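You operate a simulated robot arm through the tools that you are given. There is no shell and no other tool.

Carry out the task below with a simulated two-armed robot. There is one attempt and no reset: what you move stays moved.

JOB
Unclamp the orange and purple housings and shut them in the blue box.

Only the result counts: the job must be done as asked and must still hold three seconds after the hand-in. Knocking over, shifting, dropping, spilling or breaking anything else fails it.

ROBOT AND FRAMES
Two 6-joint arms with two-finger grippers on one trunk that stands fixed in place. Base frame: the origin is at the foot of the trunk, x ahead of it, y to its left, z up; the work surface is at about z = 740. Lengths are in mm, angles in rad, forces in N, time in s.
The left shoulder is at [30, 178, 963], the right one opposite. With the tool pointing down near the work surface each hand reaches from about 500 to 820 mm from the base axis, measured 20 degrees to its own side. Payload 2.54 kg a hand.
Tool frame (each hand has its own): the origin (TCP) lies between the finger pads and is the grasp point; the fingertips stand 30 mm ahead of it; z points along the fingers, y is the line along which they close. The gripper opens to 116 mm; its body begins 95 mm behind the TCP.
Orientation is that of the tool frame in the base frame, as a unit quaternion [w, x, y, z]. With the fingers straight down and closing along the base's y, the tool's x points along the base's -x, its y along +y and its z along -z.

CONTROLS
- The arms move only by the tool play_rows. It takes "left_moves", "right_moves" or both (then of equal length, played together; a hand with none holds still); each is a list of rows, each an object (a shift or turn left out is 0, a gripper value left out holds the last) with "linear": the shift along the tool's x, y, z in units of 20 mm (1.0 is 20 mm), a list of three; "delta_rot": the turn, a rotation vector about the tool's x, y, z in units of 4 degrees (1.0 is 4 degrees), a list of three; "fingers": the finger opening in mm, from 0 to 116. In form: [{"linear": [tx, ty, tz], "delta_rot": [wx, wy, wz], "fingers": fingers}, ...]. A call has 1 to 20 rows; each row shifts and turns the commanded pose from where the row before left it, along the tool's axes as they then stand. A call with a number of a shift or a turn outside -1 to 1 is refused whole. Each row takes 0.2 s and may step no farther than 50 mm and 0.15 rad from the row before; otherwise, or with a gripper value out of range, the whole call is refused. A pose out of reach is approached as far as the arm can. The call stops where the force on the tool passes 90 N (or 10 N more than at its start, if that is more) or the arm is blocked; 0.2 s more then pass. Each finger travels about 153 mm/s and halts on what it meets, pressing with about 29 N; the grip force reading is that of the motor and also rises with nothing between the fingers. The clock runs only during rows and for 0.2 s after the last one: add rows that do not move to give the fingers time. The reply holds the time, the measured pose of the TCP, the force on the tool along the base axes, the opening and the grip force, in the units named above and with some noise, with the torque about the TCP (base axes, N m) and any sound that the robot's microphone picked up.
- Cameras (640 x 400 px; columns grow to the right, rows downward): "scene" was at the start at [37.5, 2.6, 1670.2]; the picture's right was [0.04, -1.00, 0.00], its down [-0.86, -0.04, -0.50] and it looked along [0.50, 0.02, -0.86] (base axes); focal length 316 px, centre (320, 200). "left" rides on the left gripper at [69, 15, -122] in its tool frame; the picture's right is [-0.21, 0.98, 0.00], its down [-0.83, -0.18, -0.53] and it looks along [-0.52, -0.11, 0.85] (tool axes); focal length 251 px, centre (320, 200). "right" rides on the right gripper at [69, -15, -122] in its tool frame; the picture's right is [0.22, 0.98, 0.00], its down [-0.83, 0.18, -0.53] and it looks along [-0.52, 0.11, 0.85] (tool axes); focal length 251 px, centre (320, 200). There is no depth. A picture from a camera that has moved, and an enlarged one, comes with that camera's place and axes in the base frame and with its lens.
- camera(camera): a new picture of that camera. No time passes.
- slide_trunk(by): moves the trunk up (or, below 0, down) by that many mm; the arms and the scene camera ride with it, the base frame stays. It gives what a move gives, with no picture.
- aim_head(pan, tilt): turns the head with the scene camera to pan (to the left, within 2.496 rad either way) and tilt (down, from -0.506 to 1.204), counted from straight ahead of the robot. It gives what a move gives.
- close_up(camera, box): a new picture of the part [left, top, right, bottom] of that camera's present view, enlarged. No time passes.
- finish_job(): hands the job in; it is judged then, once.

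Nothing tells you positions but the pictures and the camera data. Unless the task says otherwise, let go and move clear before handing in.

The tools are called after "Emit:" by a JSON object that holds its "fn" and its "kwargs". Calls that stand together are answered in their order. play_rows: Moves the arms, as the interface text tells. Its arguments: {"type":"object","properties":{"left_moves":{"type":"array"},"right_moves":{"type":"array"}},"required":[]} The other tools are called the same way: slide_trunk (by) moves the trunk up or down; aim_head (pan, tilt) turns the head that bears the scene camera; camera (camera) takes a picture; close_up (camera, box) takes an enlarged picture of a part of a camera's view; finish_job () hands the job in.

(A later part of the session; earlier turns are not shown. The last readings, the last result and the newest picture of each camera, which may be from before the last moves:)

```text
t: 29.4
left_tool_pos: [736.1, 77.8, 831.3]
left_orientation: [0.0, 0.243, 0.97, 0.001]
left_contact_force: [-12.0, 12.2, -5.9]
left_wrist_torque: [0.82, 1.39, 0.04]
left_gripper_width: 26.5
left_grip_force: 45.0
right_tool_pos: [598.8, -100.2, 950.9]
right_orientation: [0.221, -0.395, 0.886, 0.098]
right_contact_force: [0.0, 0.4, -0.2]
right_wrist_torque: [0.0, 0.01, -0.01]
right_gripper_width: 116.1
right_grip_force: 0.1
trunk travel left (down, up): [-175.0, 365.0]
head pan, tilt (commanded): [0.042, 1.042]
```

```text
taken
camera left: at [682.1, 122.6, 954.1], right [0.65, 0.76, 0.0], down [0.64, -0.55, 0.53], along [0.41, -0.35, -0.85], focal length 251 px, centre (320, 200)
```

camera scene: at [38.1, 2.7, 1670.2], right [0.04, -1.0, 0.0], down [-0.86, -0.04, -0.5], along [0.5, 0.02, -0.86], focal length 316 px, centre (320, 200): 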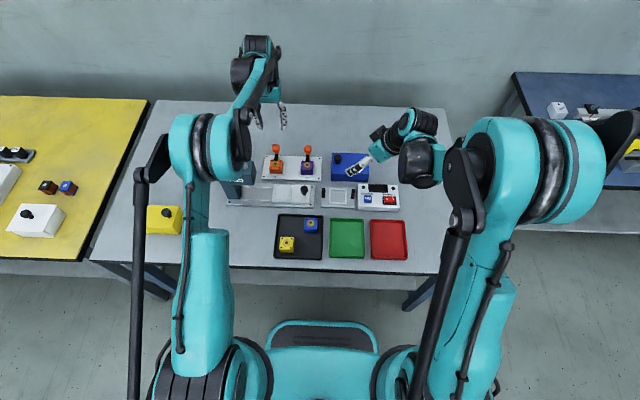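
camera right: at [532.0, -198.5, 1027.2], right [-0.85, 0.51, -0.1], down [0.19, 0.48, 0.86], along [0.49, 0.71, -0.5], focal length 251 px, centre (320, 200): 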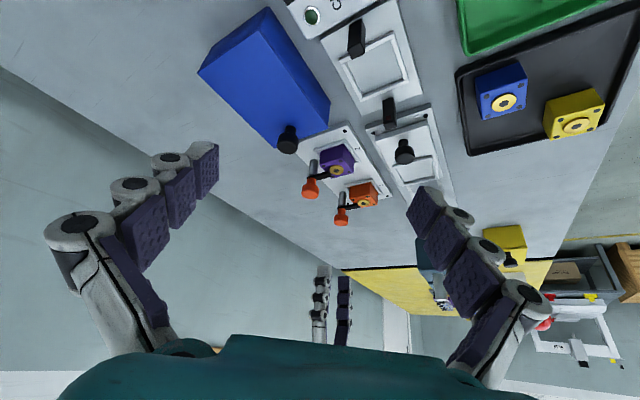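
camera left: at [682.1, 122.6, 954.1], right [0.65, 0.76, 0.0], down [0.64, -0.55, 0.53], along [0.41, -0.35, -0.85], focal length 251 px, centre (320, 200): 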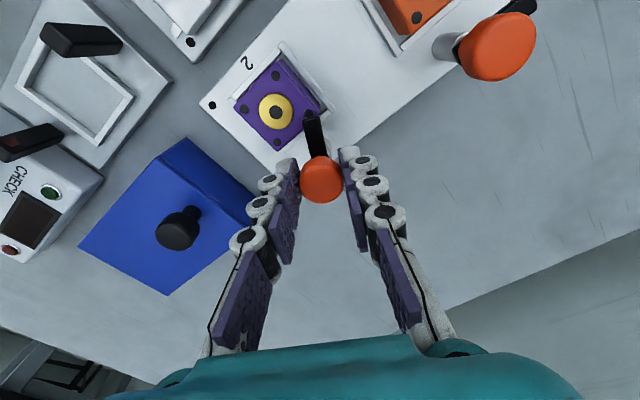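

Emit:
{"fn": "play_rows", "kwargs": {"left_moves": [{"linear": [0, 0.03, 0], "delta_rot": [0, 0, 1]}, {"linear": [0, 0.03, 0], "delta_rot": [0, 0, 1]}, {"delta_rot": [0, 0, 1]}, {"delta_rot": [0, 0, 1]}, {"delta_rot": [0, 0, 1]}, {"delta_rot": [0, 0, 1]}, {"delta_rot": [0, 0, 1]}, {"delta_rot": [0, 0, 1]}]}}

Emit:
{"fn": "camera", "kwargs": {"camera": "left"}}

```text
t: 31.2
left_tool_pos: [737.4, 77.3, 831.2]
left_orientation: [-0.001, 0.5, 0.866, -0.001]
left_contact_force: [-18.4, 11.5, -20.5]
left_wrist_torque: [0.76, 0.56, -0.05]
left_gripper_width: 26.4
left_grip_force: 44.8
right_tool_pos: [599.8, -99.9, 951.0]
right_orientation: [0.22, -0.396, 0.886, 0.098]
right_contact_force: [0.1, 0.6, 0.2]
right_wrist_torque: [-0.01, 0.0, -0.01]
right_gripper_width: 116.0
right_grip_force: 0.1
trunk travel left (down, up): [-175.0, 365.0]
head pan, tilt (commanded): [0.042, 1.042]
```

```text
taken
camera left: at [716.2, 145.7, 954.1], right [0.95, 0.3, 0.0], down [0.26, -0.81, 0.53], along [0.16, -0.51, -0.85], focal length 251 px, centre (320, 200)
```

left: 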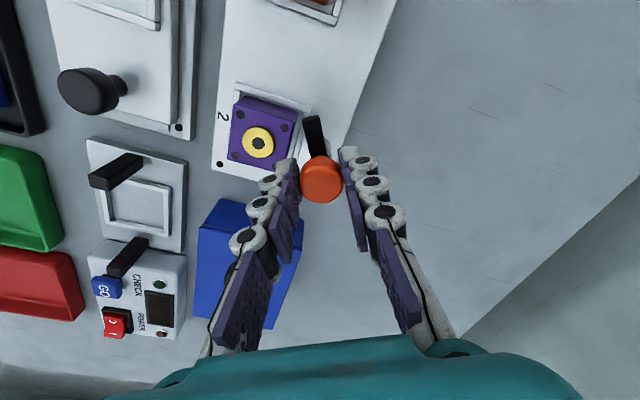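

Emit:
{"fn": "play_rows", "kwargs": {"left_moves": [{"delta_rot": [0, 0, 1]}, {"delta_rot": [0, 0, 1]}, {"delta_rot": [0, 0, 1]}, {"delta_rot": [0, 0, 1]}, {"delta_rot": [0, 0, 1]}, {"delta_rot": [0, 0, 1]}, {"delta_rot": [0, 0, 1]}, {"delta_rot": [0, 0, 1]}]}}

Emit:
{"fn": "camera", "kwargs": {"camera": "left"}}

```text
t: 33.0
left_tool_pos: [739.4, 79.1, 831.1]
left_orientation: [-0.001, 0.718, 0.696, 0.0]
left_contact_force: [8.6, 12.7, -7.5]
left_wrist_torque: [0.49, -0.26, 0.57]
left_gripper_width: 26.6
left_grip_force: 45.3
right_tool_pos: [600.4, -99.4, 950.4]
right_orientation: [0.22, -0.394, 0.887, 0.098]
right_contact_force: [0.0, -0.1, 0.4]
right_wrist_torque: [0.0, 0.04, -0.01]
right_gripper_width: 116.0
right_grip_force: 0.1
trunk travel left (down, up): [-175.0, 365.0]
head pan, tilt (commanded): [0.042, 1.042]
```

```text
taken
camera left: at [756.8, 147.0, 954.1], right [0.97, -0.25, 0.0], down [-0.21, -0.82, 0.53], along [-0.13, -0.52, -0.85], focal length 251 px, centre (320, 200)
```

left: 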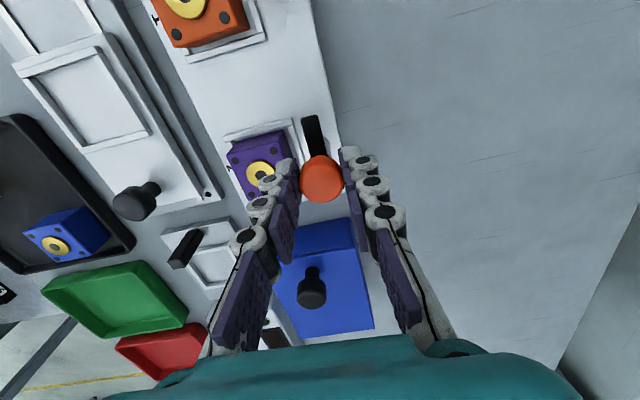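

Both clamp arms are now swung aside. Next I'll release and raise the left hand. At the same time I'll turn the right hand upright, with its fingers closing along x, to take the lid knob at about (706, -30), top z 820.

Emit:
{"fn": "play_rows", "kwargs": {"left_moves": [{"fingers": 60}, {}, {"linear": [0, 0, -1]}, {"linear": [0, 0, -1]}, {"linear": [0, 0, -1]}, {"linear": [0, 0, -1]}, {"linear": [0, 0, -1]}, {"linear": [0, 0, -1]}, {"delta_rot": [0, 0, -1]}, {"delta_rot": [0, 0, -1]}, {"delta_rot": [0, 0, -1]}, {"delta_rot": [0, 0, -1]}, {"delta_rot": [0, 0, -1]}, {"delta_rot": [0, 0, -1]}, {"delta_rot": [0, 0, -1]}, {"delta_rot": [0, 0, -1]}, {"delta_rot": [0, 0, -1]}, {"delta_rot": [0, 0, -1]}, {"delta_rot": [0, 0, -1]}, {"delta_rot": [0, 0, -1]}], "right_moves": [{"delta_rot": [0, 1, 0]}, {"delta_rot": [0, 1, 0]}, {"delta_rot": [0, 1, 0]}, {"delta_rot": [0, 1, 0]}, {"delta_rot": [0, 1, 0]}, {"delta_rot": [0, 1, 0]}, {"delta_rot": [0, 1, 0]}, {"delta_rot": [0, 0, -0.955]}, {"delta_rot": [0, 0, -0.955]}, {"delta_rot": [0, 0, -0.955]}, {"delta_rot": [0, 0, -0.955]}, {"delta_rot": [0, 0, -0.955]}, {"delta_rot": [0, 0, -0.955]}, {"delta_rot": [0, 0, -0.955]}, {"delta_rot": [0, 0, -0.955]}, {"delta_rot": [0, 0, -0.955]}, {"delta_rot": [0, 0, -0.955]}, {"delta_rot": [0, 0, -0.955]}, {}, {}]}}

Emit:
{"fn": "camera", "kwargs": {"camera": "right"}}

Emit:
{"fn": "camera", "kwargs": {"camera": "scene"}}

```text
t: 37.2
left_tool_pos: [738.5, 75.6, 952.3]
left_orientation: [0.0, 0.373, 0.928, 0.0]
left_contact_force: [0.7, 0.4, -0.2]
left_wrist_torque: [-0.02, 0.01, 0.02]
left_gripper_width: 60.1
left_grip_force: 0.1
right_tool_pos: [598.4, -100.6, 950.5]
right_orientation: [0.0, 0.708, -0.707, 0.0]
right_contact_force: [0.4, 0.3, 0.1]
right_wrist_torque: [0.02, -0.01, -0.02]
right_gripper_width: 116.2
right_grip_force: 0.0
trunk travel left (down, up): [-175.0, 365.0]
head pan, tilt (commanded): [0.042, 1.042]
```

```text
taken
camera right: at [614.5, -168.9, 1073.8], right [-0.98, -0.22, 0.0], down [-0.18, 0.83, 0.53], along [-0.12, 0.52, -0.85], focal length 251 px, centre (320, 200)
```

right: 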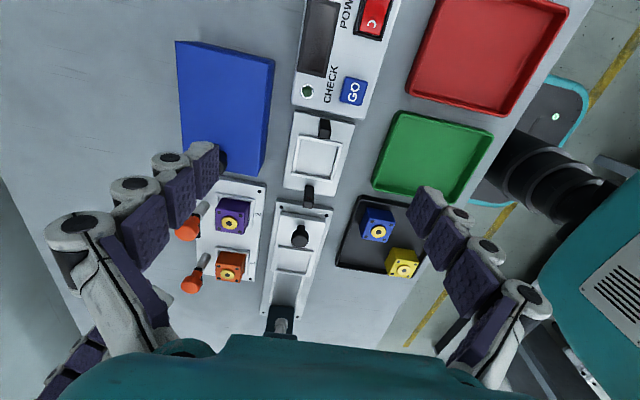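

```text
taken
camera scene: at [37.6, 2.6, 1670.2], right [0.04, -1.0, 0.0], down [-0.86, -0.04, -0.5], along [0.5, 0.02, -0.86], focal length 316 px, centre (320, 200)
```

scene: 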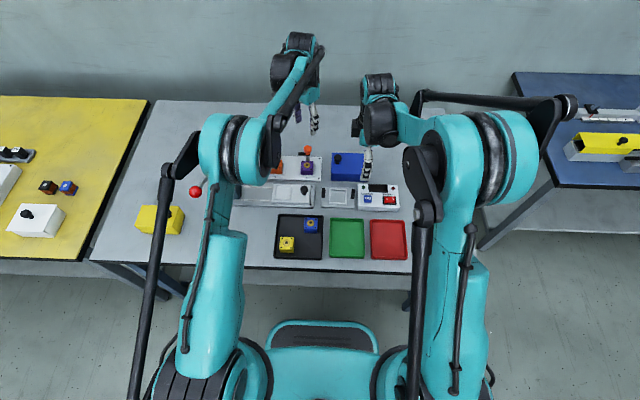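

Emit:
{"fn": "play_rows", "kwargs": {"left_moves": [{"delta_rot": [0, 0, -1]}, {"delta_rot": [0, 0, -1]}, {"delta_rot": [0, 0, -1]}, {"delta_rot": [0, 0, -1]}, {"delta_rot": [0, 0, -1]}, {"delta_rot": [0, 0, -1]}, {"delta_rot": [0, 0, -1]}, {"delta_rot": [0, 0, -1]}, {"delta_rot": [0, 0, -1]}, {"delta_rot": [0, 0, -1]}, {"delta_rot": [0, 0, -1]}, {"linear": [0, 1, -0.5]}, {"linear": [0, 1, -0.5]}, {"linear": [0, 1, -0.5]}, {"linear": [0, 1, -0.5]}, {"linear": [0, 1, 0]}, {"linear": [0, 1, 0]}, {}, {}, {}], "right_moves": [{}, {}, {}, {}, {}, {}, {}, {}, {}, {}, {}, {}, {"fingers": 60}, {}, {"linear": [-0.588, -0.897, 0.421]}, {"linear": [-0.588, -0.897, 0.421]}, {"linear": [-0.588, -0.897, 0.421]}, {"linear": [-0.588, -0.897, 0.421]}, {"linear": [-0.588, -0.897, 0.421]}, {"linear": [-0.588, -0.897, 0.421]}]}}

Emit:
{"fn": "camera", "kwargs": {"camera": "right"}}

Emit:
{"fn": "camera", "kwargs": {"camera": "left"}}

```text
t: 41.4
left_tool_pos: [737.4, 199.1, 991.4]
left_orientation: [0.0, 0.0, 1.0, 0.0]
left_contact_force: [0.1, -0.5, 0.7]
left_wrist_torque: [0.06, -0.01, 0.01]
left_gripper_width: 60.0
left_grip_force: 0.0
right_tool_pos: [705.2, -31.5, 899.8]
right_orientation: [0.0, 0.708, -0.707, 0.0]
right_contact_force: [-0.4, -0.4, 0.0]
right_wrist_torque: [-0.02, 0.01, -0.03]
right_gripper_width: 59.9
right_grip_force: 0.0
trunk travel left (down, up): [-175.0, 365.0]
head pan, tilt (commanded): [0.042, 1.042]
```

```text
taken
camera right: at [721.5, -100.0, 1023.6], right [-0.98, -0.22, 0.0], down [-0.18, 0.83, 0.53], along [-0.12, 0.52, -0.85], focal length 251 px, centre (320, 200)
```

right: 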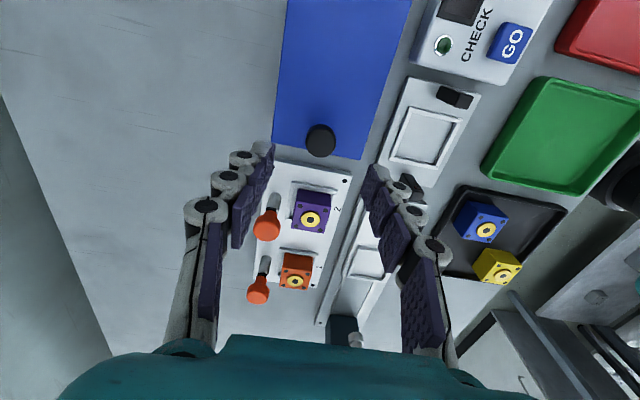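

```text
taken
camera left: at [668.6, 214.1, 1115.4], right [0.21, 0.98, 0.0], down [0.83, -0.18, 0.53], along [0.52, -0.11, -0.85], focal length 251 px, centre (320, 200)
```

left: 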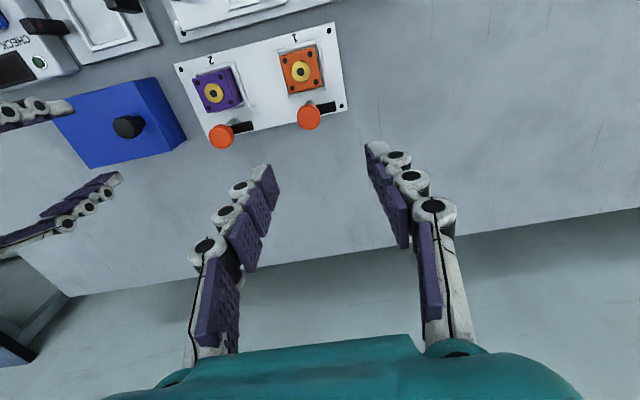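

Emit:
{"fn": "close_up", "kwargs": {"camera": "right", "box": [260, 80, 400, 180]}}

Emit:
{"fn": "close_up", "kwargs": {"camera": "left", "box": [40, 70, 200, 180]}}

Emit:
{"fn": "close_up", "kwargs": {"camera": "scene", "box": [320, 130, 400, 200]}}

```text
4.00 times, centred on (330, 130) of right
camera zoom: at [721.5, -100.0, 1023.6], right [-0.98, -0.22, 0.0], down [-0.18, 0.83, 0.53], along [-0.12, 0.52, -0.85], focal length 1006 px, centre (280, 480)
```

zoom: 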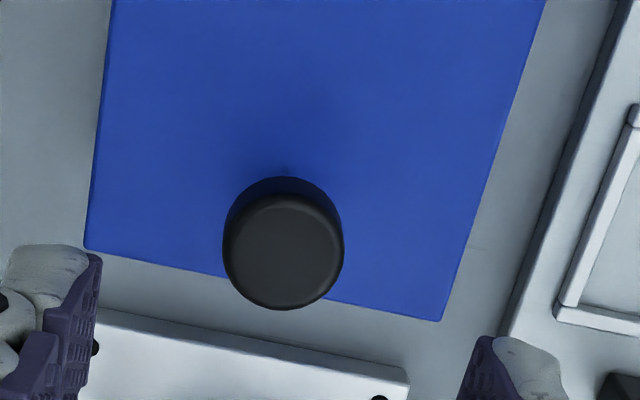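

```text
3.64 times, centred on (120, 125) of left
camera zoom: at [668.6, 214.1, 1115.4], right [0.21, 0.98, 0.0], down [0.83, -0.18, 0.53], along [0.52, -0.11, -0.85], focal length 914 px, centre (1047, 473)
```

zoom: 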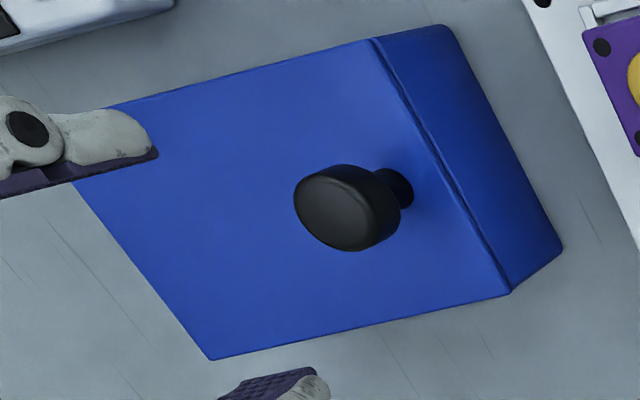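

```text
5.71 times, centred on (360, 165) of scene
camera zoom: at [38.7, 2.7, 1670.2], right [0.04, -1.0, 0.0], down [-0.86, -0.04, -0.5], along [0.5, 0.02, -0.86], focal length 1804 px, centre (91, 400)
```

zoom: 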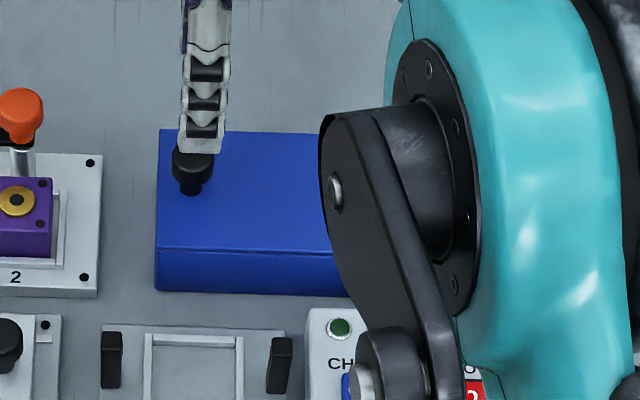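

I'll lower the right hand onto the lid knob and grip it by its head.

Emit:
{"fn": "play_rows", "kwargs": {"right_moves": [{"linear": [-0.019, 0, 0.92]}, {"linear": [-0.019, 0, 0.92]}, {"linear": [-0.019, 0, 0.92]}, {"linear": [-0.019, 0, 0.92]}, {}, {"fingers": 30}, {"fingers": 15}, {}, {}]}}

Emit:
{"fn": "camera", "kwargs": {"camera": "right"}}

Emit:
{"fn": "close_up", "kwargs": {"camera": "left", "box": [40, 70, 200, 180]}}

```text
t: 43.4
left_tool_pos: [739.0, 199.8, 993.8]
left_orientation: [-0.001, 0.0, 1.0, 0.0]
left_contact_force: [0.6, 0.7, -0.1]
left_wrist_torque: [0.0, -0.01, 0.0]
left_gripper_width: 60.0
left_grip_force: 0.0
right_tool_pos: [706.2, -28.9, 826.3]
right_orientation: [0.0, 0.708, -0.706, 0.001]
right_contact_force: [7.1, 0.7, 1.7]
right_wrist_torque: [0.08, -0.19, -0.02]
right_gripper_width: 23.8
right_grip_force: 45.2
trunk travel left (down, up): [-175.0, 365.0]
head pan, tilt (commanded): [0.042, 1.042]
```

```text
taken
camera right: at [720.3, -98.1, 949.8], right [-0.98, -0.22, 0.0], down [-0.18, 0.83, 0.53], along [-0.12, 0.52, -0.85], focal length 251 px, centre (320, 200)
```

right: 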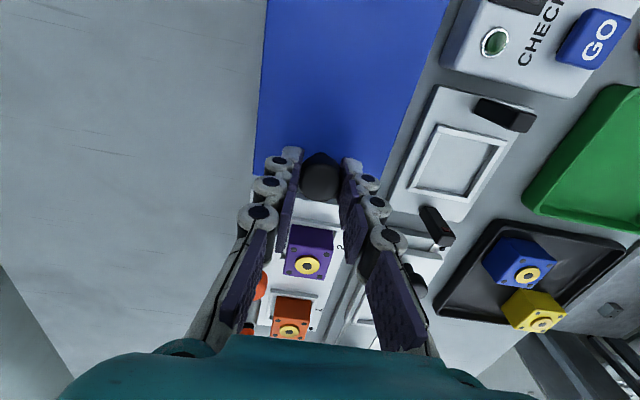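

```text
3.64 times, centred on (120, 125) of left
camera zoom: at [668.4, 214.1, 1115.6], right [0.21, 0.98, 0.0], down [0.83, -0.18, 0.53], along [0.52, -0.11, -0.85], focal length 914 px, centre (1047, 473)
```

zoom: 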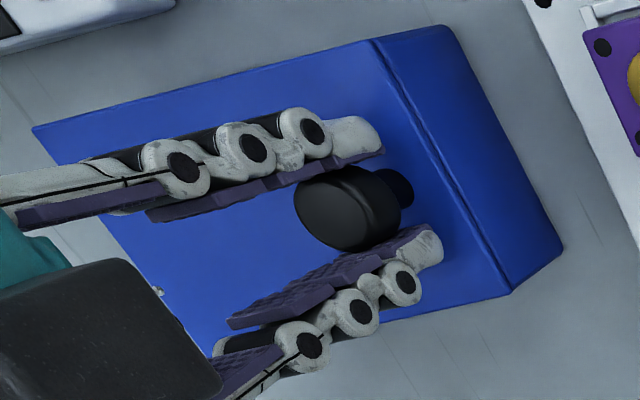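

The knob is gripped. I'll lift along a small arc about the right edge (y ≈ -140, z ≈ 787) as a test and check that the lid hinges there.

Emit:
{"fn": "play_rows", "kwargs": {"right_moves": [{"linear": [0.1, 0, -0.38]}, {"linear": [0.127, 0, -0.373]}, {}]}}

Emit:
{"fn": "close_up", "kwargs": {"camera": "left", "box": [40, 70, 200, 180]}}

Emit:
{"fn": "camera", "kwargs": {"camera": "right"}}

```text
t: 44.2
left_tool_pos: [738.0, 199.8, 992.4]
left_orientation: [0.0, 0.0, 1.0, 0.0]
left_contact_force: [-0.2, -0.2, -0.3]
left_wrist_torque: [-0.03, 0.0, 0.01]
left_gripper_width: 60.0
left_grip_force: 0.1
right_tool_pos: [704.1, -33.1, 841.6]
right_orientation: [0.0, 0.708, -0.706, 0.0]
right_contact_force: [-14.6, -0.6, -12.8]
right_wrist_torque: [0.02, 0.41, -0.01]
right_gripper_width: 24.7
right_grip_force: 44.9
trunk travel left (down, up): [-175.0, 365.0]
head pan, tilt (commanded): [0.042, 1.042]
```

```text
3.64 times, centred on (120, 125) of left
camera zoom: at [667.6, 214.0, 1115.8], right [0.21, 0.98, 0.0], down [0.83, -0.18, 0.53], along [0.52, -0.11, -0.85], focal length 914 px, centre (1047, 473)
```

zoom: 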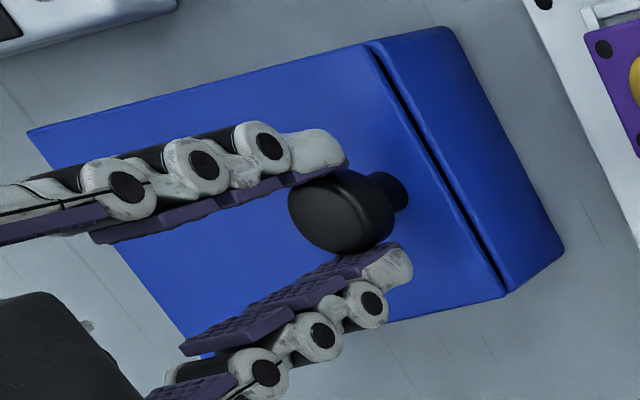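

```text
taken
camera right: at [720.8, -101.4, 964.4], right [-0.98, -0.22, 0.0], down [-0.18, 0.83, 0.53], along [-0.12, 0.52, -0.85], focal length 251 px, centre (320, 200)
```

right: 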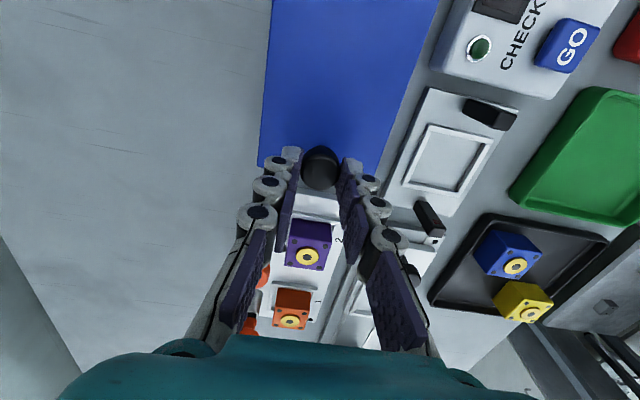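

The left edge of the lid is lifting, so the hinge is on the right, but the fingers slid up the knob. I'll ease back down, re-grip deeper and lift more slowly.

Emit:
{"fn": "play_rows", "kwargs": {"right_moves": [{"linear": [-0.05, 0, 0.25]}, {"linear": [-0.05, 0, 0.25]}, {"linear": [-0.05, 0, 0.25]}, {}, {"fingers": 35}, {"linear": [-0.04, 0, 0.15]}, {"linear": [-0.02, 0, 0.1]}, {}]}}

Emit:
{"fn": "close_up", "kwargs": {"camera": "left", "box": [40, 70, 200, 180]}}

```text
t: 46.0
left_tool_pos: [737.9, 199.0, 994.5]
left_orientation: [0.0, 0.001, 1.0, 0.001]
left_contact_force: [0.7, 0.3, -0.1]
left_wrist_torque: [0.02, 0.01, -0.02]
left_gripper_width: 60.2
left_grip_force: 0.1
right_tool_pos: [706.8, -30.9, 819.7]
right_orientation: [0.0, 0.707, -0.707, 0.0]
right_contact_force: [-0.1, -0.3, 0.8]
right_wrist_torque: [-0.02, 0.03, -0.03]
right_gripper_width: 35.0
right_grip_force: 0.1
trunk travel left (down, up): [-175.0, 365.0]
head pan, tilt (commanded): [0.042, 1.042]
```

```text
3.64 times, centred on (120, 125) of left
camera zoom: at [668.0, 214.1, 1115.8], right [0.21, 0.98, 0.0], down [0.83, -0.18, 0.53], along [0.52, -0.11, -0.85], focal length 914 px, centre (1047, 473)
```

zoom: 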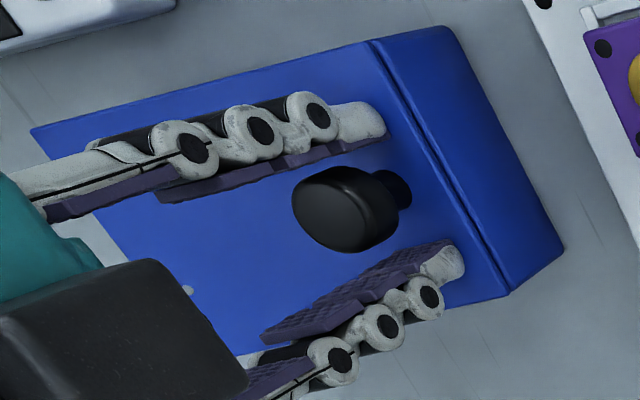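

Emit:
{"fn": "play_rows", "kwargs": {"right_moves": [{"linear": [0, 0, -0.05], "fingers": 20}, {"fingers": 0}, {}, {}, {"linear": [0.02, 0, -0.1]}, {"linear": [0.02, 0, -0.1]}, {"linear": [0.02, 0, -0.1]}, {}]}}

Emit:
{"fn": "close_up", "kwargs": {"camera": "left", "box": [40, 70, 200, 180]}}

```text
t: 47.8
left_tool_pos: [737.3, 199.0, 993.1]
left_orientation: [0.0, 0.0, 1.0, 0.0]
left_contact_force: [-0.3, -0.6, -0.2]
left_wrist_torque: [-0.03, 0.02, 0.0]
left_gripper_width: 60.3
left_grip_force: 0.0
right_tool_pos: [704.7, -30.2, 827.7]
right_orientation: [0.003, 0.708, -0.706, -0.002]
right_contact_force: [-34.5, -0.2, -36.4]
right_wrist_torque: [0.16, 0.38, -0.08]
right_gripper_width: 23.8
right_grip_force: 44.9
trunk travel left (down, up): [-175.0, 365.0]
head pan, tilt (commanded): [0.042, 1.042]
```

```text
3.64 times, centred on (120, 125) of left
camera zoom: at [667.9, 213.9, 1115.6], right [0.21, 0.98, 0.0], down [0.83, -0.18, 0.53], along [0.52, -0.11, -0.85], focal length 914 px, centre (1047, 473)
```

zoom: 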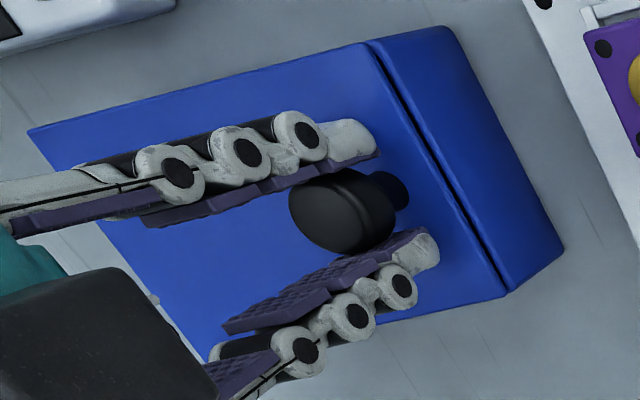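

Emit:
{"fn": "play_rows", "kwargs": {"right_moves": [{"linear": [0, 0.1, 0]}, {}, {"linear": [0.03, 0, -0.1]}, {"linear": [0.03, 0, -0.1]}, {"linear": [0.03, 0, -0.1]}, {}, {}]}}

Emit:
{"fn": "close_up", "kwargs": {"camera": "left", "box": [40, 70, 200, 180]}}

```text
t: 49.4
left_tool_pos: [739.0, 199.3, 991.6]
left_orientation: [-0.001, -0.001, 1.0, -0.001]
left_contact_force: [-0.7, 0.7, 0.1]
left_wrist_torque: [0.0, -0.01, -0.02]
left_gripper_width: 60.1
left_grip_force: 0.1
right_tool_pos: [705.5, -32.2, 833.2]
right_orientation: [0.001, 0.708, -0.706, -0.001]
right_contact_force: [-22.6, 0.2, -46.5]
right_wrist_torque: [0.05, 0.16, -0.06]
right_gripper_width: 24.0
right_grip_force: 45.0
trunk travel left (down, up): [-175.0, 365.0]
head pan, tilt (commanded): [0.042, 1.042]
```

```text
3.64 times, centred on (120, 125) of left
camera zoom: at [669.7, 213.9, 1114.5], right [0.21, 0.98, 0.0], down [0.83, -0.18, 0.53], along [0.52, -0.11, -0.85], focal length 914 px, centre (1047, 473)
```

zoom: 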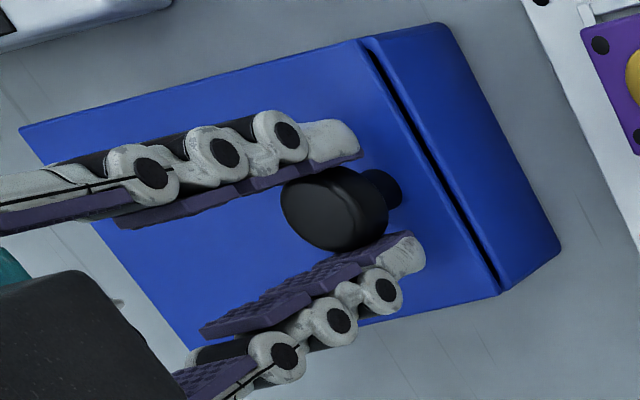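

Emit:
{"fn": "play_rows", "kwargs": {"right_moves": [{}, {}, {}, {}, {}, {}, {}, {}, {}, {}]}}

Emit:
{"fn": "close_up", "kwargs": {"camera": "left", "box": [40, 70, 200, 180]}}

```text
t: 51.6
left_tool_pos: [736.9, 198.4, 993.4]
left_orientation: [0.0, 0.0, 1.0, 0.0]
left_contact_force: [0.5, -0.6, -0.1]
left_wrist_torque: [0.01, 0.0, 0.01]
left_gripper_width: 60.0
left_grip_force: 0.0
right_tool_pos: [704.9, -32.3, 833.3]
right_orientation: [0.0, 0.707, -0.707, 0.0]
right_contact_force: [-12.4, -0.9, -20.3]
right_wrist_torque: [0.02, 0.26, -0.04]
right_gripper_width: 24.2
right_grip_force: 44.8
trunk travel left (down, up): [-175.0, 365.0]
head pan, tilt (commanded): [0.042, 1.042]
```

```text
3.64 times, centred on (120, 125) of left
camera zoom: at [668.5, 214.0, 1115.4], right [0.21, 0.98, 0.0], down [0.83, -0.18, 0.53], along [0.52, -0.11, -0.85], focal length 914 px, centre (1047, 473)
```

zoom: 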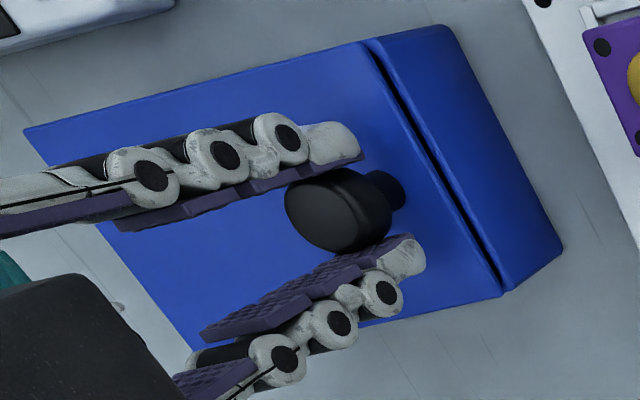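

Emit:
{"fn": "close_up", "kwargs": {"camera": "scene", "box": [325, 140, 375, 190]}}

Emit:
{"fn": "close_up", "kwargs": {"camera": "right", "box": [240, 60, 400, 220]}}

Emit:
{"fn": "close_up", "kwargs": {"camera": "left", "box": [100, 70, 190, 160]}}

```text
8.00 times, centred on (350, 165) of scene
camera zoom: at [38.7, 2.5, 1670.2], right [0.04, -1.0, 0.0], down [-0.86, -0.04, -0.5], along [0.5, 0.02, -0.86], focal length 2526 px, centre (80, 480)
```

zoom: 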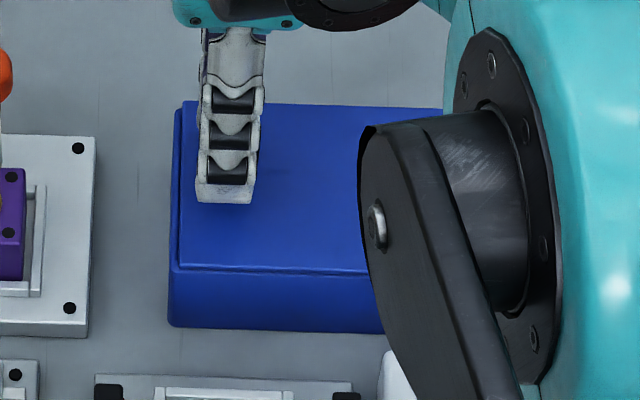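

```text
2.50 times, centred on (320, 140) of right
camera zoom: at [720.5, -100.3, 957.2], right [-0.98, -0.22, 0.0], down [-0.18, 0.83, 0.53], along [-0.12, 0.52, -0.85], focal length 629 px, centre (320, 350)
```

zoom: 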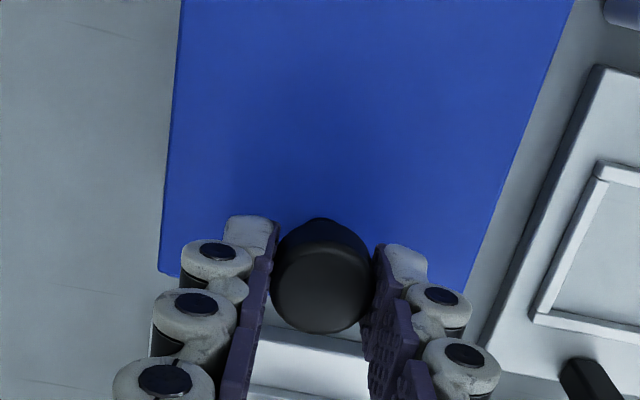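

```text
4.44 times, centred on (145, 115) of left
camera zoom: at [668.5, 214.0, 1115.4], right [0.21, 0.98, 0.0], down [0.83, -0.18, 0.53], along [0.52, -0.11, -0.85], focal length 1118 px, centre (1098, 578)
```

zoom: 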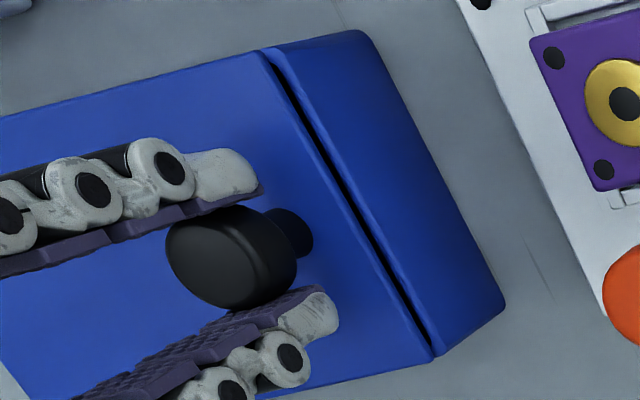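

The scene view shows the lid isn't hinged: it slid about 3 mm to the right and exposed the left rim, without rising. It's a sliding lid that moves toward -y. I'll re-grip at the proper height without pulling up, and slide it a little as a check.

Emit:
{"fn": "play_rows", "kwargs": {"right_moves": [{"fingers": 35}, {}, {"linear": [0, 0, 0.25]}, {"linear": [0, 0, 0.2]}, {}, {"fingers": 15}, {}, {}, {"linear": [0.25, 0, 0]}, {"linear": [0.25, 0, 0]}, {"linear": [0.25, 0, 0]}, {"linear": [0.25, 0, 0]}, {}]}}

Emit:
{"fn": "close_up", "kwargs": {"camera": "scene", "box": [325, 140, 375, 190]}}

Emit:
{"fn": "close_up", "kwargs": {"camera": "left", "box": [40, 70, 200, 180]}}

```text
t: 54.4
left_tool_pos: [737.3, 199.4, 994.9]
left_orientation: [0.001, 0.0, 1.0, 0.001]
left_contact_force: [-0.5, 0.1, 0.1]
left_wrist_torque: [-0.01, 0.01, 0.01]
left_gripper_width: 59.9
left_grip_force: 0.1
right_tool_pos: [705.2, -51.6, 825.4]
right_orientation: [0.0, 0.707, -0.707, 0.001]
right_contact_force: [16.1, -1.1, 25.4]
right_wrist_torque: [-0.03, -0.26, 0.05]
right_gripper_width: 23.8
right_grip_force: 45.0
trunk travel left (down, up): [-175.0, 365.0]
head pan, tilt (commanded): [0.042, 1.042]
```

```text
8.00 times, centred on (350, 165) of scene
camera zoom: at [36.5, 2.9, 1670.4], right [0.04, -1.0, 0.0], down [-0.86, -0.04, -0.51], along [0.5, 0.02, -0.86], focal length 2526 px, centre (80, 480)
```

zoom: 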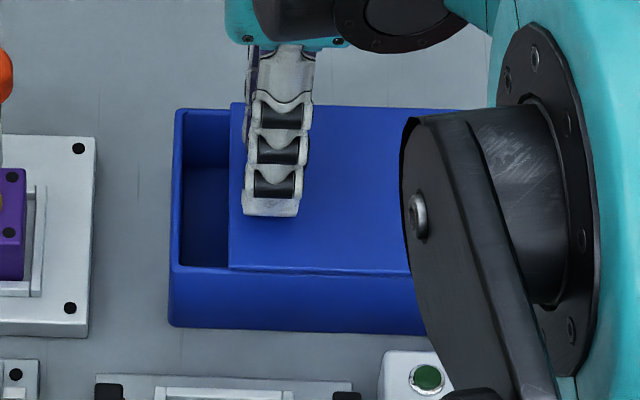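

```text
3.64 times, centred on (120, 125) of left
camera zoom: at [667.2, 214.2, 1116.5], right [0.21, 0.98, 0.0], down [0.83, -0.18, 0.53], along [0.52, -0.11, -0.85], focal length 914 px, centre (1047, 473)
```

zoom: 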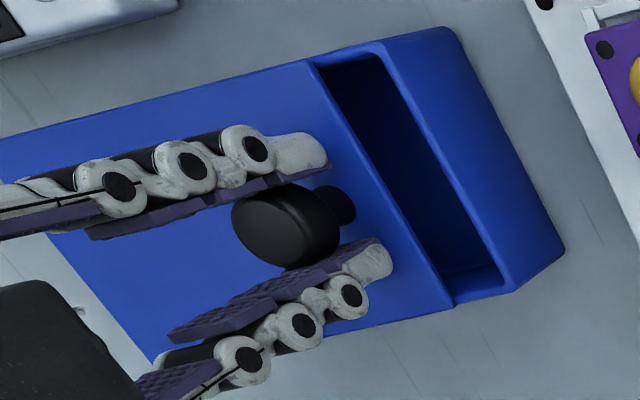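

It's confirmed as a sliding lid, and it moves easily. I'll keep sliding it to the right in stages.

Emit:
{"fn": "play_rows", "kwargs": {"right_moves": [{"linear": [0.5, 0, -0.05]}, {"linear": [0.5, 0, 0]}, {"linear": [0.5, 0, 0]}, {"linear": [0.5, 0, 0]}, {"linear": [0.5, 0, 0]}, {}]}}

Emit:
{"fn": "camera", "kwargs": {"camera": "left"}}

Emit:
{"fn": "close_up", "kwargs": {"camera": "scene", "box": [320, 130, 400, 190]}}

```text
t: 55.8
left_tool_pos: [737.3, 199.0, 991.6]
left_orientation: [0.0, 0.0, 1.0, 0.0]
left_contact_force: [1.2, 0.6, 0.4]
left_wrist_torque: [0.0, 0.02, 0.03]
left_gripper_width: 59.8
left_grip_force: 0.1
right_tool_pos: [706.2, -102.0, 825.4]
right_orientation: [-0.001, 0.708, -0.707, -0.001]
right_contact_force: [-6.6, 0.1, -13.3]
right_wrist_torque: [-0.09, 0.04, 0.0]
right_gripper_width: 23.6
right_grip_force: 45.1
trunk travel left (down, up): [-175.0, 365.0]
head pan, tilt (commanded): [0.042, 1.042]
```

```text
taken
camera left: at [668.4, 213.9, 1115.3], right [0.21, 0.98, 0.0], down [0.83, -0.18, 0.53], along [0.52, -0.11, -0.85], focal length 251 px, centre (320, 200)
```

left: 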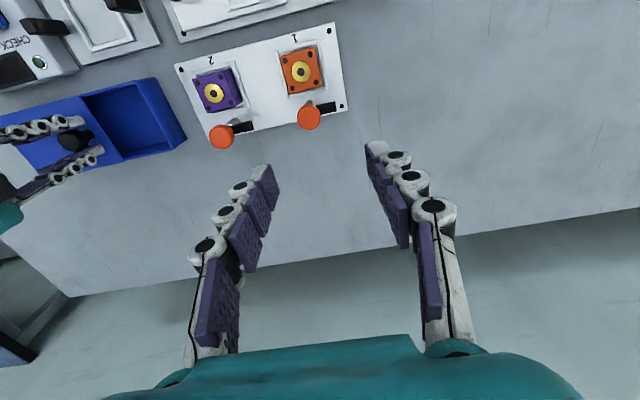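

```text
6.67 times, centred on (360, 160) of scene
camera zoom: at [38.5, 2.4, 1670.1], right [0.04, -1.0, 0.0], down [-0.86, -0.04, -0.5], along [0.5, 0.02, -0.86], focal length 2105 px, centre (53, 467)
```

zoom: 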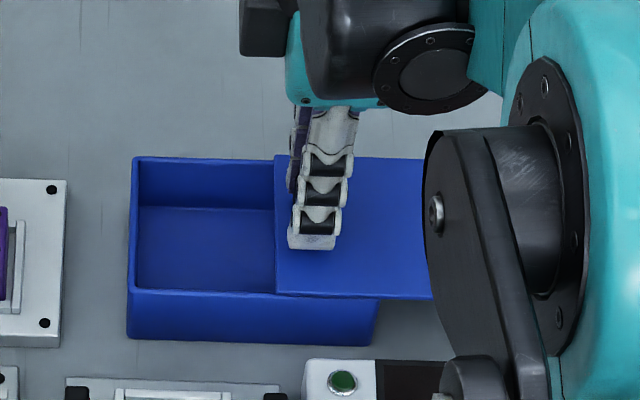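

Emit:
{"fn": "play_rows", "kwargs": {"right_moves": [{"linear": [0.4, 0, 0]}, {"linear": [0.4, 0, 0]}, {"linear": [0.4, 0, 0]}, {"linear": [0.4, 0, 0]}, {}]}}

Emit:
{"fn": "close_up", "kwargs": {"camera": "left", "box": [0, 60, 200, 200]}}

Emit:
{"fn": "close_up", "kwargs": {"camera": "scene", "box": [320, 130, 400, 190]}}

```text
t: 57.0
left_tool_pos: [738.3, 197.9, 993.2]
left_orientation: [0.0, 0.0, 1.0, 0.0]
left_contact_force: [0.1, 0.9, 0.7]
left_wrist_torque: [-0.01, -0.02, 0.0]
left_gripper_width: 60.0
left_grip_force: 0.0
right_tool_pos: [706.0, -134.6, 825.6]
right_orientation: [0.0, 0.707, -0.707, 0.0]
right_contact_force: [-0.8, 0.3, -6.0]
right_wrist_torque: [0.2, 0.03, -0.01]
right_gripper_width: 23.8
right_grip_force: 44.9
trunk travel left (down, up): [-175.0, 365.0]
head pan, tilt (commanded): [0.042, 1.042]
```

```text
2.86 times, centred on (100, 130) of left
camera zoom: at [668.4, 214.0, 1115.6], right [0.21, 0.98, 0.0], down [0.83, -0.18, 0.53], along [0.52, -0.11, -0.85], focal length 718 px, centre (949, 400)
```

zoom: 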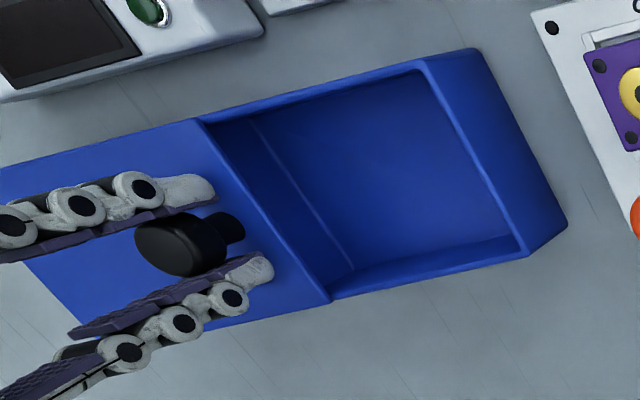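

```text
6.67 times, centred on (360, 160) of scene
camera zoom: at [38.5, 2.5, 1670.3], right [0.04, -1.0, 0.0], down [-0.86, -0.04, -0.5], along [0.5, 0.02, -0.86], focal length 2105 px, centre (53, 467)
```

zoom: 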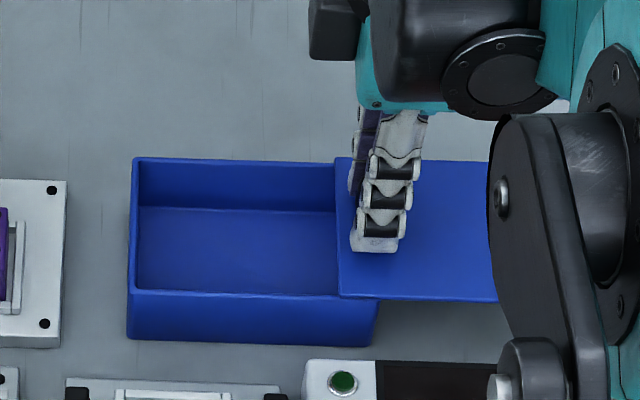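

Emit:
{"fn": "play_rows", "kwargs": {"right_moves": [{"linear": [0.3, 0, 0]}, {"linear": [0.3, 0, 0]}, {}]}}

Emit:
{"fn": "close_up", "kwargs": {"camera": "left", "box": [0, 60, 200, 200]}}

Emit:
{"fn": "close_up", "kwargs": {"camera": "scene", "box": [320, 130, 400, 190]}}

```text
t: 57.8
left_tool_pos: [737.9, 198.1, 992.5]
left_orientation: [-0.002, 0.0, 1.0, 0.0]
left_contact_force: [0.2, 0.3, -0.4]
left_wrist_torque: [0.03, 0.03, -0.03]
left_gripper_width: 59.8
left_grip_force: 0.0
right_tool_pos: [705.8, -145.8, 824.9]
right_orientation: [0.0, 0.708, -0.707, 0.0]
right_contact_force: [4.4, 0.6, -4.2]
right_wrist_torque: [0.04, -0.09, 0.05]
right_gripper_width: 23.9
right_grip_force: 44.8
trunk travel left (down, up): [-175.0, 365.0]
head pan, tilt (commanded): [0.042, 1.042]
```

```text
2.86 times, centred on (100, 130) of left
camera zoom: at [668.7, 214.0, 1115.4], right [0.21, 0.98, 0.0], down [0.83, -0.18, 0.53], along [0.52, -0.11, -0.85], focal length 718 px, centre (949, 400)
```

zoom: 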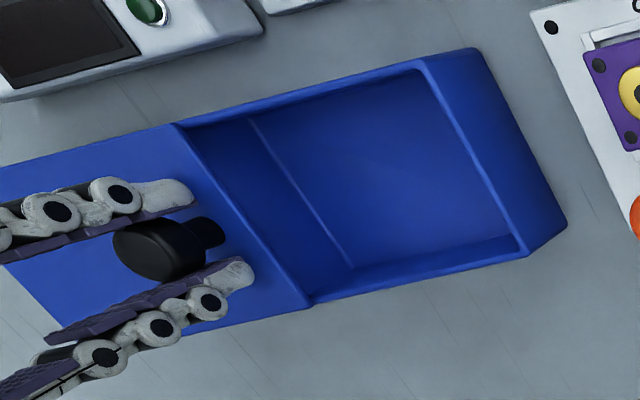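

```text
6.67 times, centred on (360, 160) of scene
camera zoom: at [38.9, 2.5, 1670.2], right [0.04, -1.0, 0.0], down [-0.86, -0.04, -0.5], along [0.5, 0.02, -0.86], focal length 2105 px, centre (53, 467)
```

zoom: 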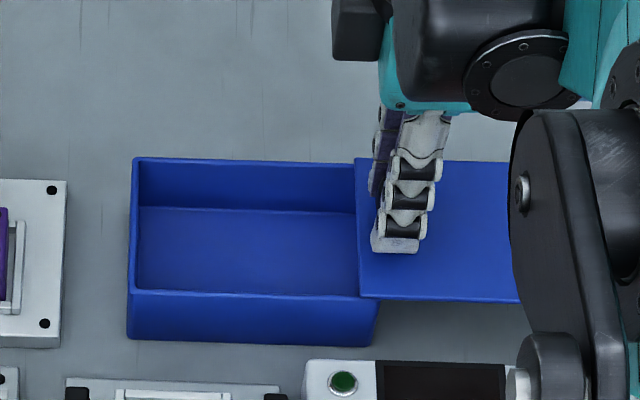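

The lid is open about 116 mm, and the box interior is roughly x 665–744, y -135 to -15. The right hand will release and retreat. I'll also measure the left finger thickness to plan how to place the housings.

Emit:
{"fn": "play_rows", "kwargs": {"right_moves": [{"fingers": 40}, {}, {"linear": [0, 0, -1]}, {"linear": [0, 0, -1]}, {"linear": [0, 0, -1]}, {"linear": [0, 0, -1]}, {"linear": [0, 0, -1]}, {"linear": [1, 0, -1]}, {"linear": [1, 0, -1]}, {"linear": [1, 0, 0]}, {"linear": [1, 0, 0]}, {"linear": [1, 0, 0]}, {"linear": [1, 0, 0]}, {"linear": [1, 0, 0]}]}}

Emit:
{"fn": "close_up", "kwargs": {"camera": "left", "box": [340, 120, 420, 220]}}

Emit:
{"fn": "camera", "kwargs": {"camera": "scene"}}

Emit:
{"fn": "camera", "kwargs": {"camera": "right"}}

```text
t: 60.8
left_tool_pos: [736.9, 198.1, 993.7]
left_orientation: [0.0, 0.0, 1.0, 0.0]
left_contact_force: [-0.1, 0.1, -0.8]
left_wrist_torque: [0.0, 0.02, 0.04]
left_gripper_width: 60.1
left_grip_force: 0.0
right_tool_pos: [705.6, -285.9, 966.3]
right_orientation: [0.0, 0.707, -0.707, 0.001]
right_contact_force: [-0.2, -0.4, -0.4]
right_wrist_torque: [0.01, 0.02, -0.02]
right_gripper_width: 40.2
right_grip_force: 0.1
trunk travel left (down, up): [-175.0, 365.0]
head pan, tilt (commanded): [0.042, 1.042]
```

```text
4.00 times, centred on (380, 170) of left
camera zoom: at [667.9, 213.6, 1115.9], right [0.21, 0.98, 0.0], down [0.83, -0.18, 0.53], along [0.52, -0.11, -0.85], focal length 1006 px, centre (80, 320)
```

zoom: 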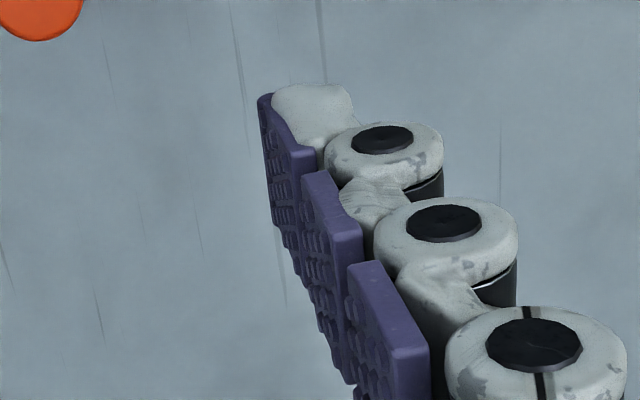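

```text
taken
camera scene: at [37.7, 1.9, 1670.2], right [0.04, -1.0, 0.0], down [-0.86, -0.04, -0.5], along [0.5, 0.02, -0.86], focal length 316 px, centre (320, 200)
```

scene: 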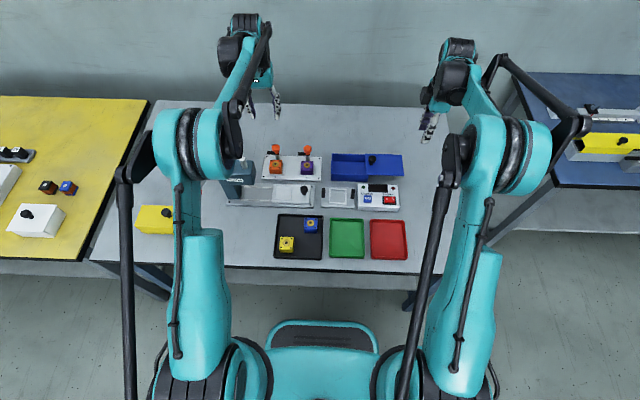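

```text
taken
camera right: at [721.7, -354.1, 1090.3], right [-0.98, -0.22, 0.0], down [-0.18, 0.83, 0.53], along [-0.12, 0.52, -0.85], focal length 251 px, centre (320, 200)
```

right: 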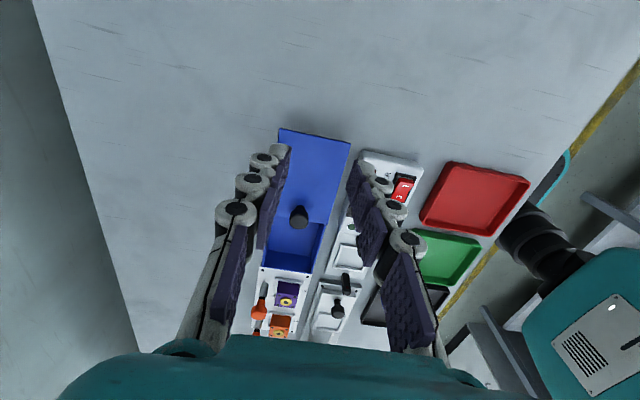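

The lid stays open. Now I'll take the left hand above the orange housing at about (694, 185) with the fingers at 72 mm, and check alignment before descending.

Emit:
{"fn": "play_rows", "kwargs": {"left_moves": [{"linear": [0.43, -0.13, 0.9], "fingers": 72}, {"linear": [0.43, -0.13, 0.9]}, {"linear": [0.43, -0.13, 0.9]}, {"linear": [0.43, -0.13, 0.9]}, {"linear": [0.43, -0.13, 0.9]}, {}]}}

Emit:
{"fn": "camera", "kwargs": {"camera": "left"}}

Emit:
{"fn": "close_up", "kwargs": {"camera": "left", "box": [240, 60, 400, 190]}}

Emit:
{"fn": "close_up", "kwargs": {"camera": "scene", "box": [200, 100, 340, 220]}}

```text
t: 62.2
left_tool_pos: [694.5, 184.6, 901.4]
left_orientation: [0.0, 0.0, 1.0, 0.0]
left_contact_force: [0.0, 0.1, -0.3]
left_wrist_torque: [0.01, 0.02, 0.01]
left_gripper_width: 71.7
left_grip_force: 0.1
right_tool_pos: [705.8, -284.4, 967.0]
right_orientation: [0.0, 0.707, -0.707, 0.0]
right_contact_force: [0.1, -0.6, -0.2]
right_wrist_torque: [-0.04, -0.01, 0.01]
right_gripper_width: 40.1
right_grip_force: 0.1
trunk travel left (down, up): [-175.0, 365.0]
head pan, tilt (commanded): [0.042, 1.042]
```

```text
taken
camera left: at [625.7, 199.7, 1023.6], right [0.21, 0.98, 0.0], down [0.83, -0.18, 0.53], along [0.52, -0.11, -0.85], focal length 251 px, centre (320, 200)
```

left: 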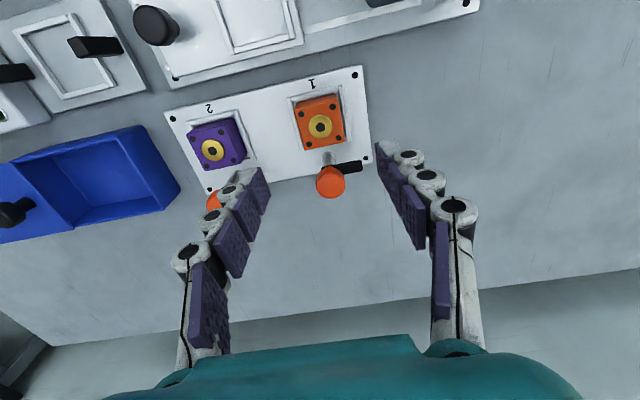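

```text
3.08 times, centred on (320, 125) of left
camera zoom: at [625.7, 199.7, 1023.6], right [0.21, 0.98, 0.0], down [0.83, -0.18, 0.53], along [0.52, -0.11, -0.85], focal length 774 px, centre (320, 431)
```

zoom: 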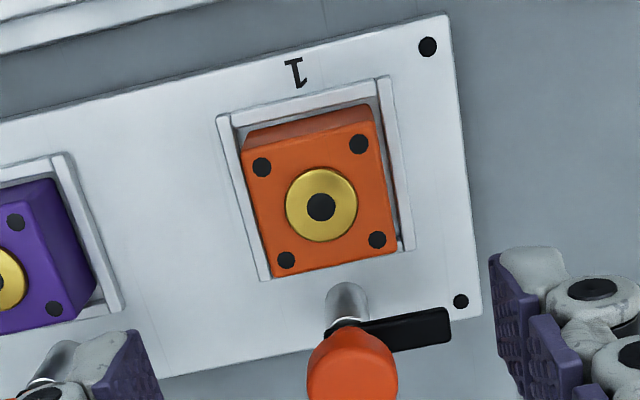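

```text
3.33 times, centred on (270, 160) of scene
camera zoom: at [37.5, 2.5, 1670.3], right [0.04, -1.0, 0.0], down [-0.86, -0.04, -0.5], along [0.5, 0.02, -0.86], focal length 1052 px, centre (487, 333)
```

zoom: 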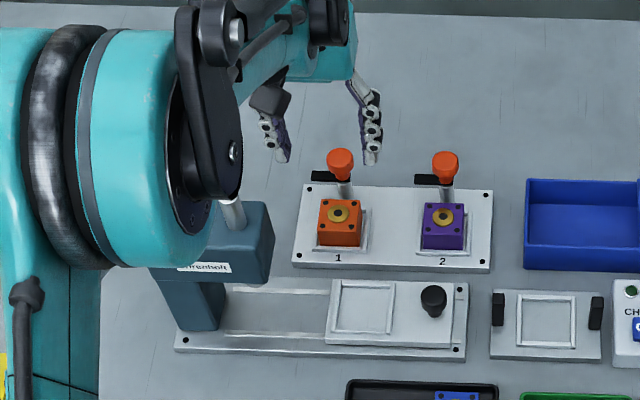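

The orange housing is about 41 mm square, centred near (692.5, 185.5) with its top at z 781. I'll descend so the fingertips overlap its top by about 11 mm, then close.

Emit:
{"fn": "play_rows", "kwargs": {"left_moves": [{"linear": [0.02, 0.008, 0.845]}, {"linear": [0.02, 0.008, 0.845]}, {"linear": [0.02, 0.008, 0.845]}, {"linear": [0.02, 0.008, 0.845]}, {"linear": [0.01, 0.008, 0.845]}, {"linear": [0.01, 0, 0.845]}, {}]}}

Emit:
{"fn": "camera", "kwargs": {"camera": "left"}}

Emit:
{"fn": "close_up", "kwargs": {"camera": "right", "box": [220, 220, 340, 340]}}

```text
t: 63.8
left_tool_pos: [692.5, 184.2, 801.0]
left_orientation: [0.0, 0.001, 1.0, 0.0]
left_contact_force: [0.7, 0.0, 0.2]
left_wrist_torque: [0.0, 0.0, -0.02]
left_gripper_width: 71.9
left_grip_force: 0.0
right_tool_pos: [706.2, -285.3, 967.5]
right_orientation: [0.0, 0.708, -0.706, 0.0]
right_contact_force: [-0.7, -0.5, 0.8]
right_wrist_torque: [0.03, -0.01, 0.01]
right_gripper_width: 40.2
right_grip_force: 0.0
trunk travel left (down, up): [-175.0, 365.0]
head pan, tilt (commanded): [0.042, 1.042]
```

```text
taken
camera left: at [622.8, 200.2, 923.8], right [0.21, 0.98, 0.0], down [0.83, -0.18, 0.53], along [0.52, -0.11, -0.85], focal length 251 px, centre (320, 200)
```

left: 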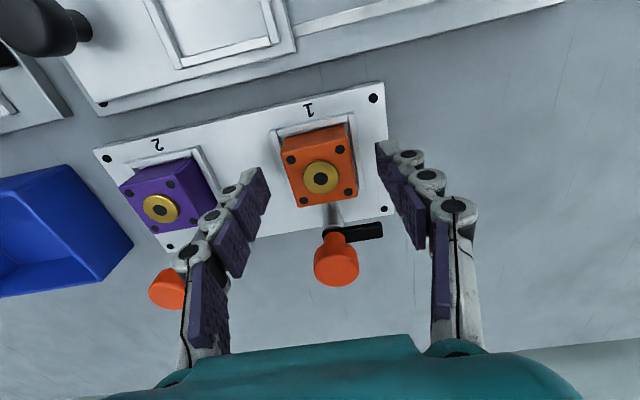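

```text
3.33 times, centred on (280, 280) of right
camera zoom: at [721.6, -353.4, 1090.7], right [-0.98, -0.22, 0.0], down [-0.18, 0.83, 0.53], along [-0.12, 0.52, -0.85], focal length 838 px, centre (453, -67)
```

zoom: 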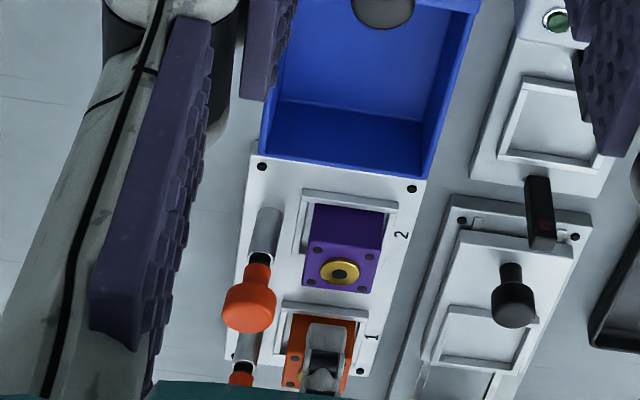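

Emit:
{"fn": "play_rows", "kwargs": {"left_moves": [{"linear": [0, 0.05, 0]}, {"fingers": 50}, {"fingers": 30}, {}, {}]}}

Emit:
{"fn": "camera", "kwargs": {"camera": "left"}}

```text
t: 65.0
left_tool_pos: [691.7, 186.7, 802.1]
left_orientation: [0.001, 0.001, 1.0, -0.001]
left_contact_force: [0.2, -0.6, 0.1]
left_wrist_torque: [-0.06, 0.04, 0.01]
left_gripper_width: 41.1
left_grip_force: 28.8
right_tool_pos: [705.6, -284.6, 966.4]
right_orientation: [0.0, 0.708, -0.707, -0.001]
right_contact_force: [0.3, -0.5, -1.0]
right_wrist_torque: [0.01, 0.0, 0.03]
right_gripper_width: 40.0
right_grip_force: 0.1
trunk travel left (down, up): [-175.0, 365.0]
head pan, tilt (commanded): [0.042, 1.042]
```

```text
taken
camera left: at [622.5, 201.2, 923.7], right [0.21, 0.98, 0.0], down [0.83, -0.18, 0.53], along [0.52, -0.11, -0.85], focal length 251 px, centre (320, 200)
```

left: 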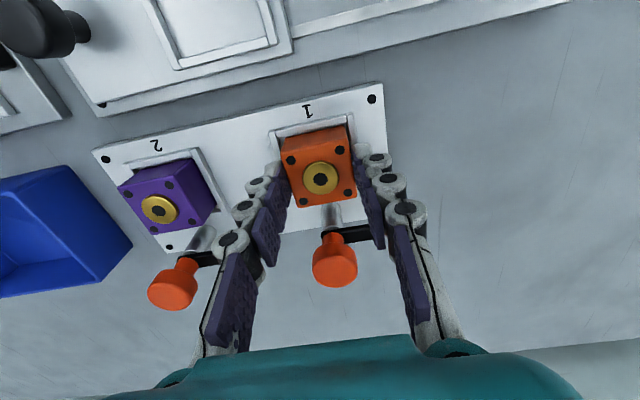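

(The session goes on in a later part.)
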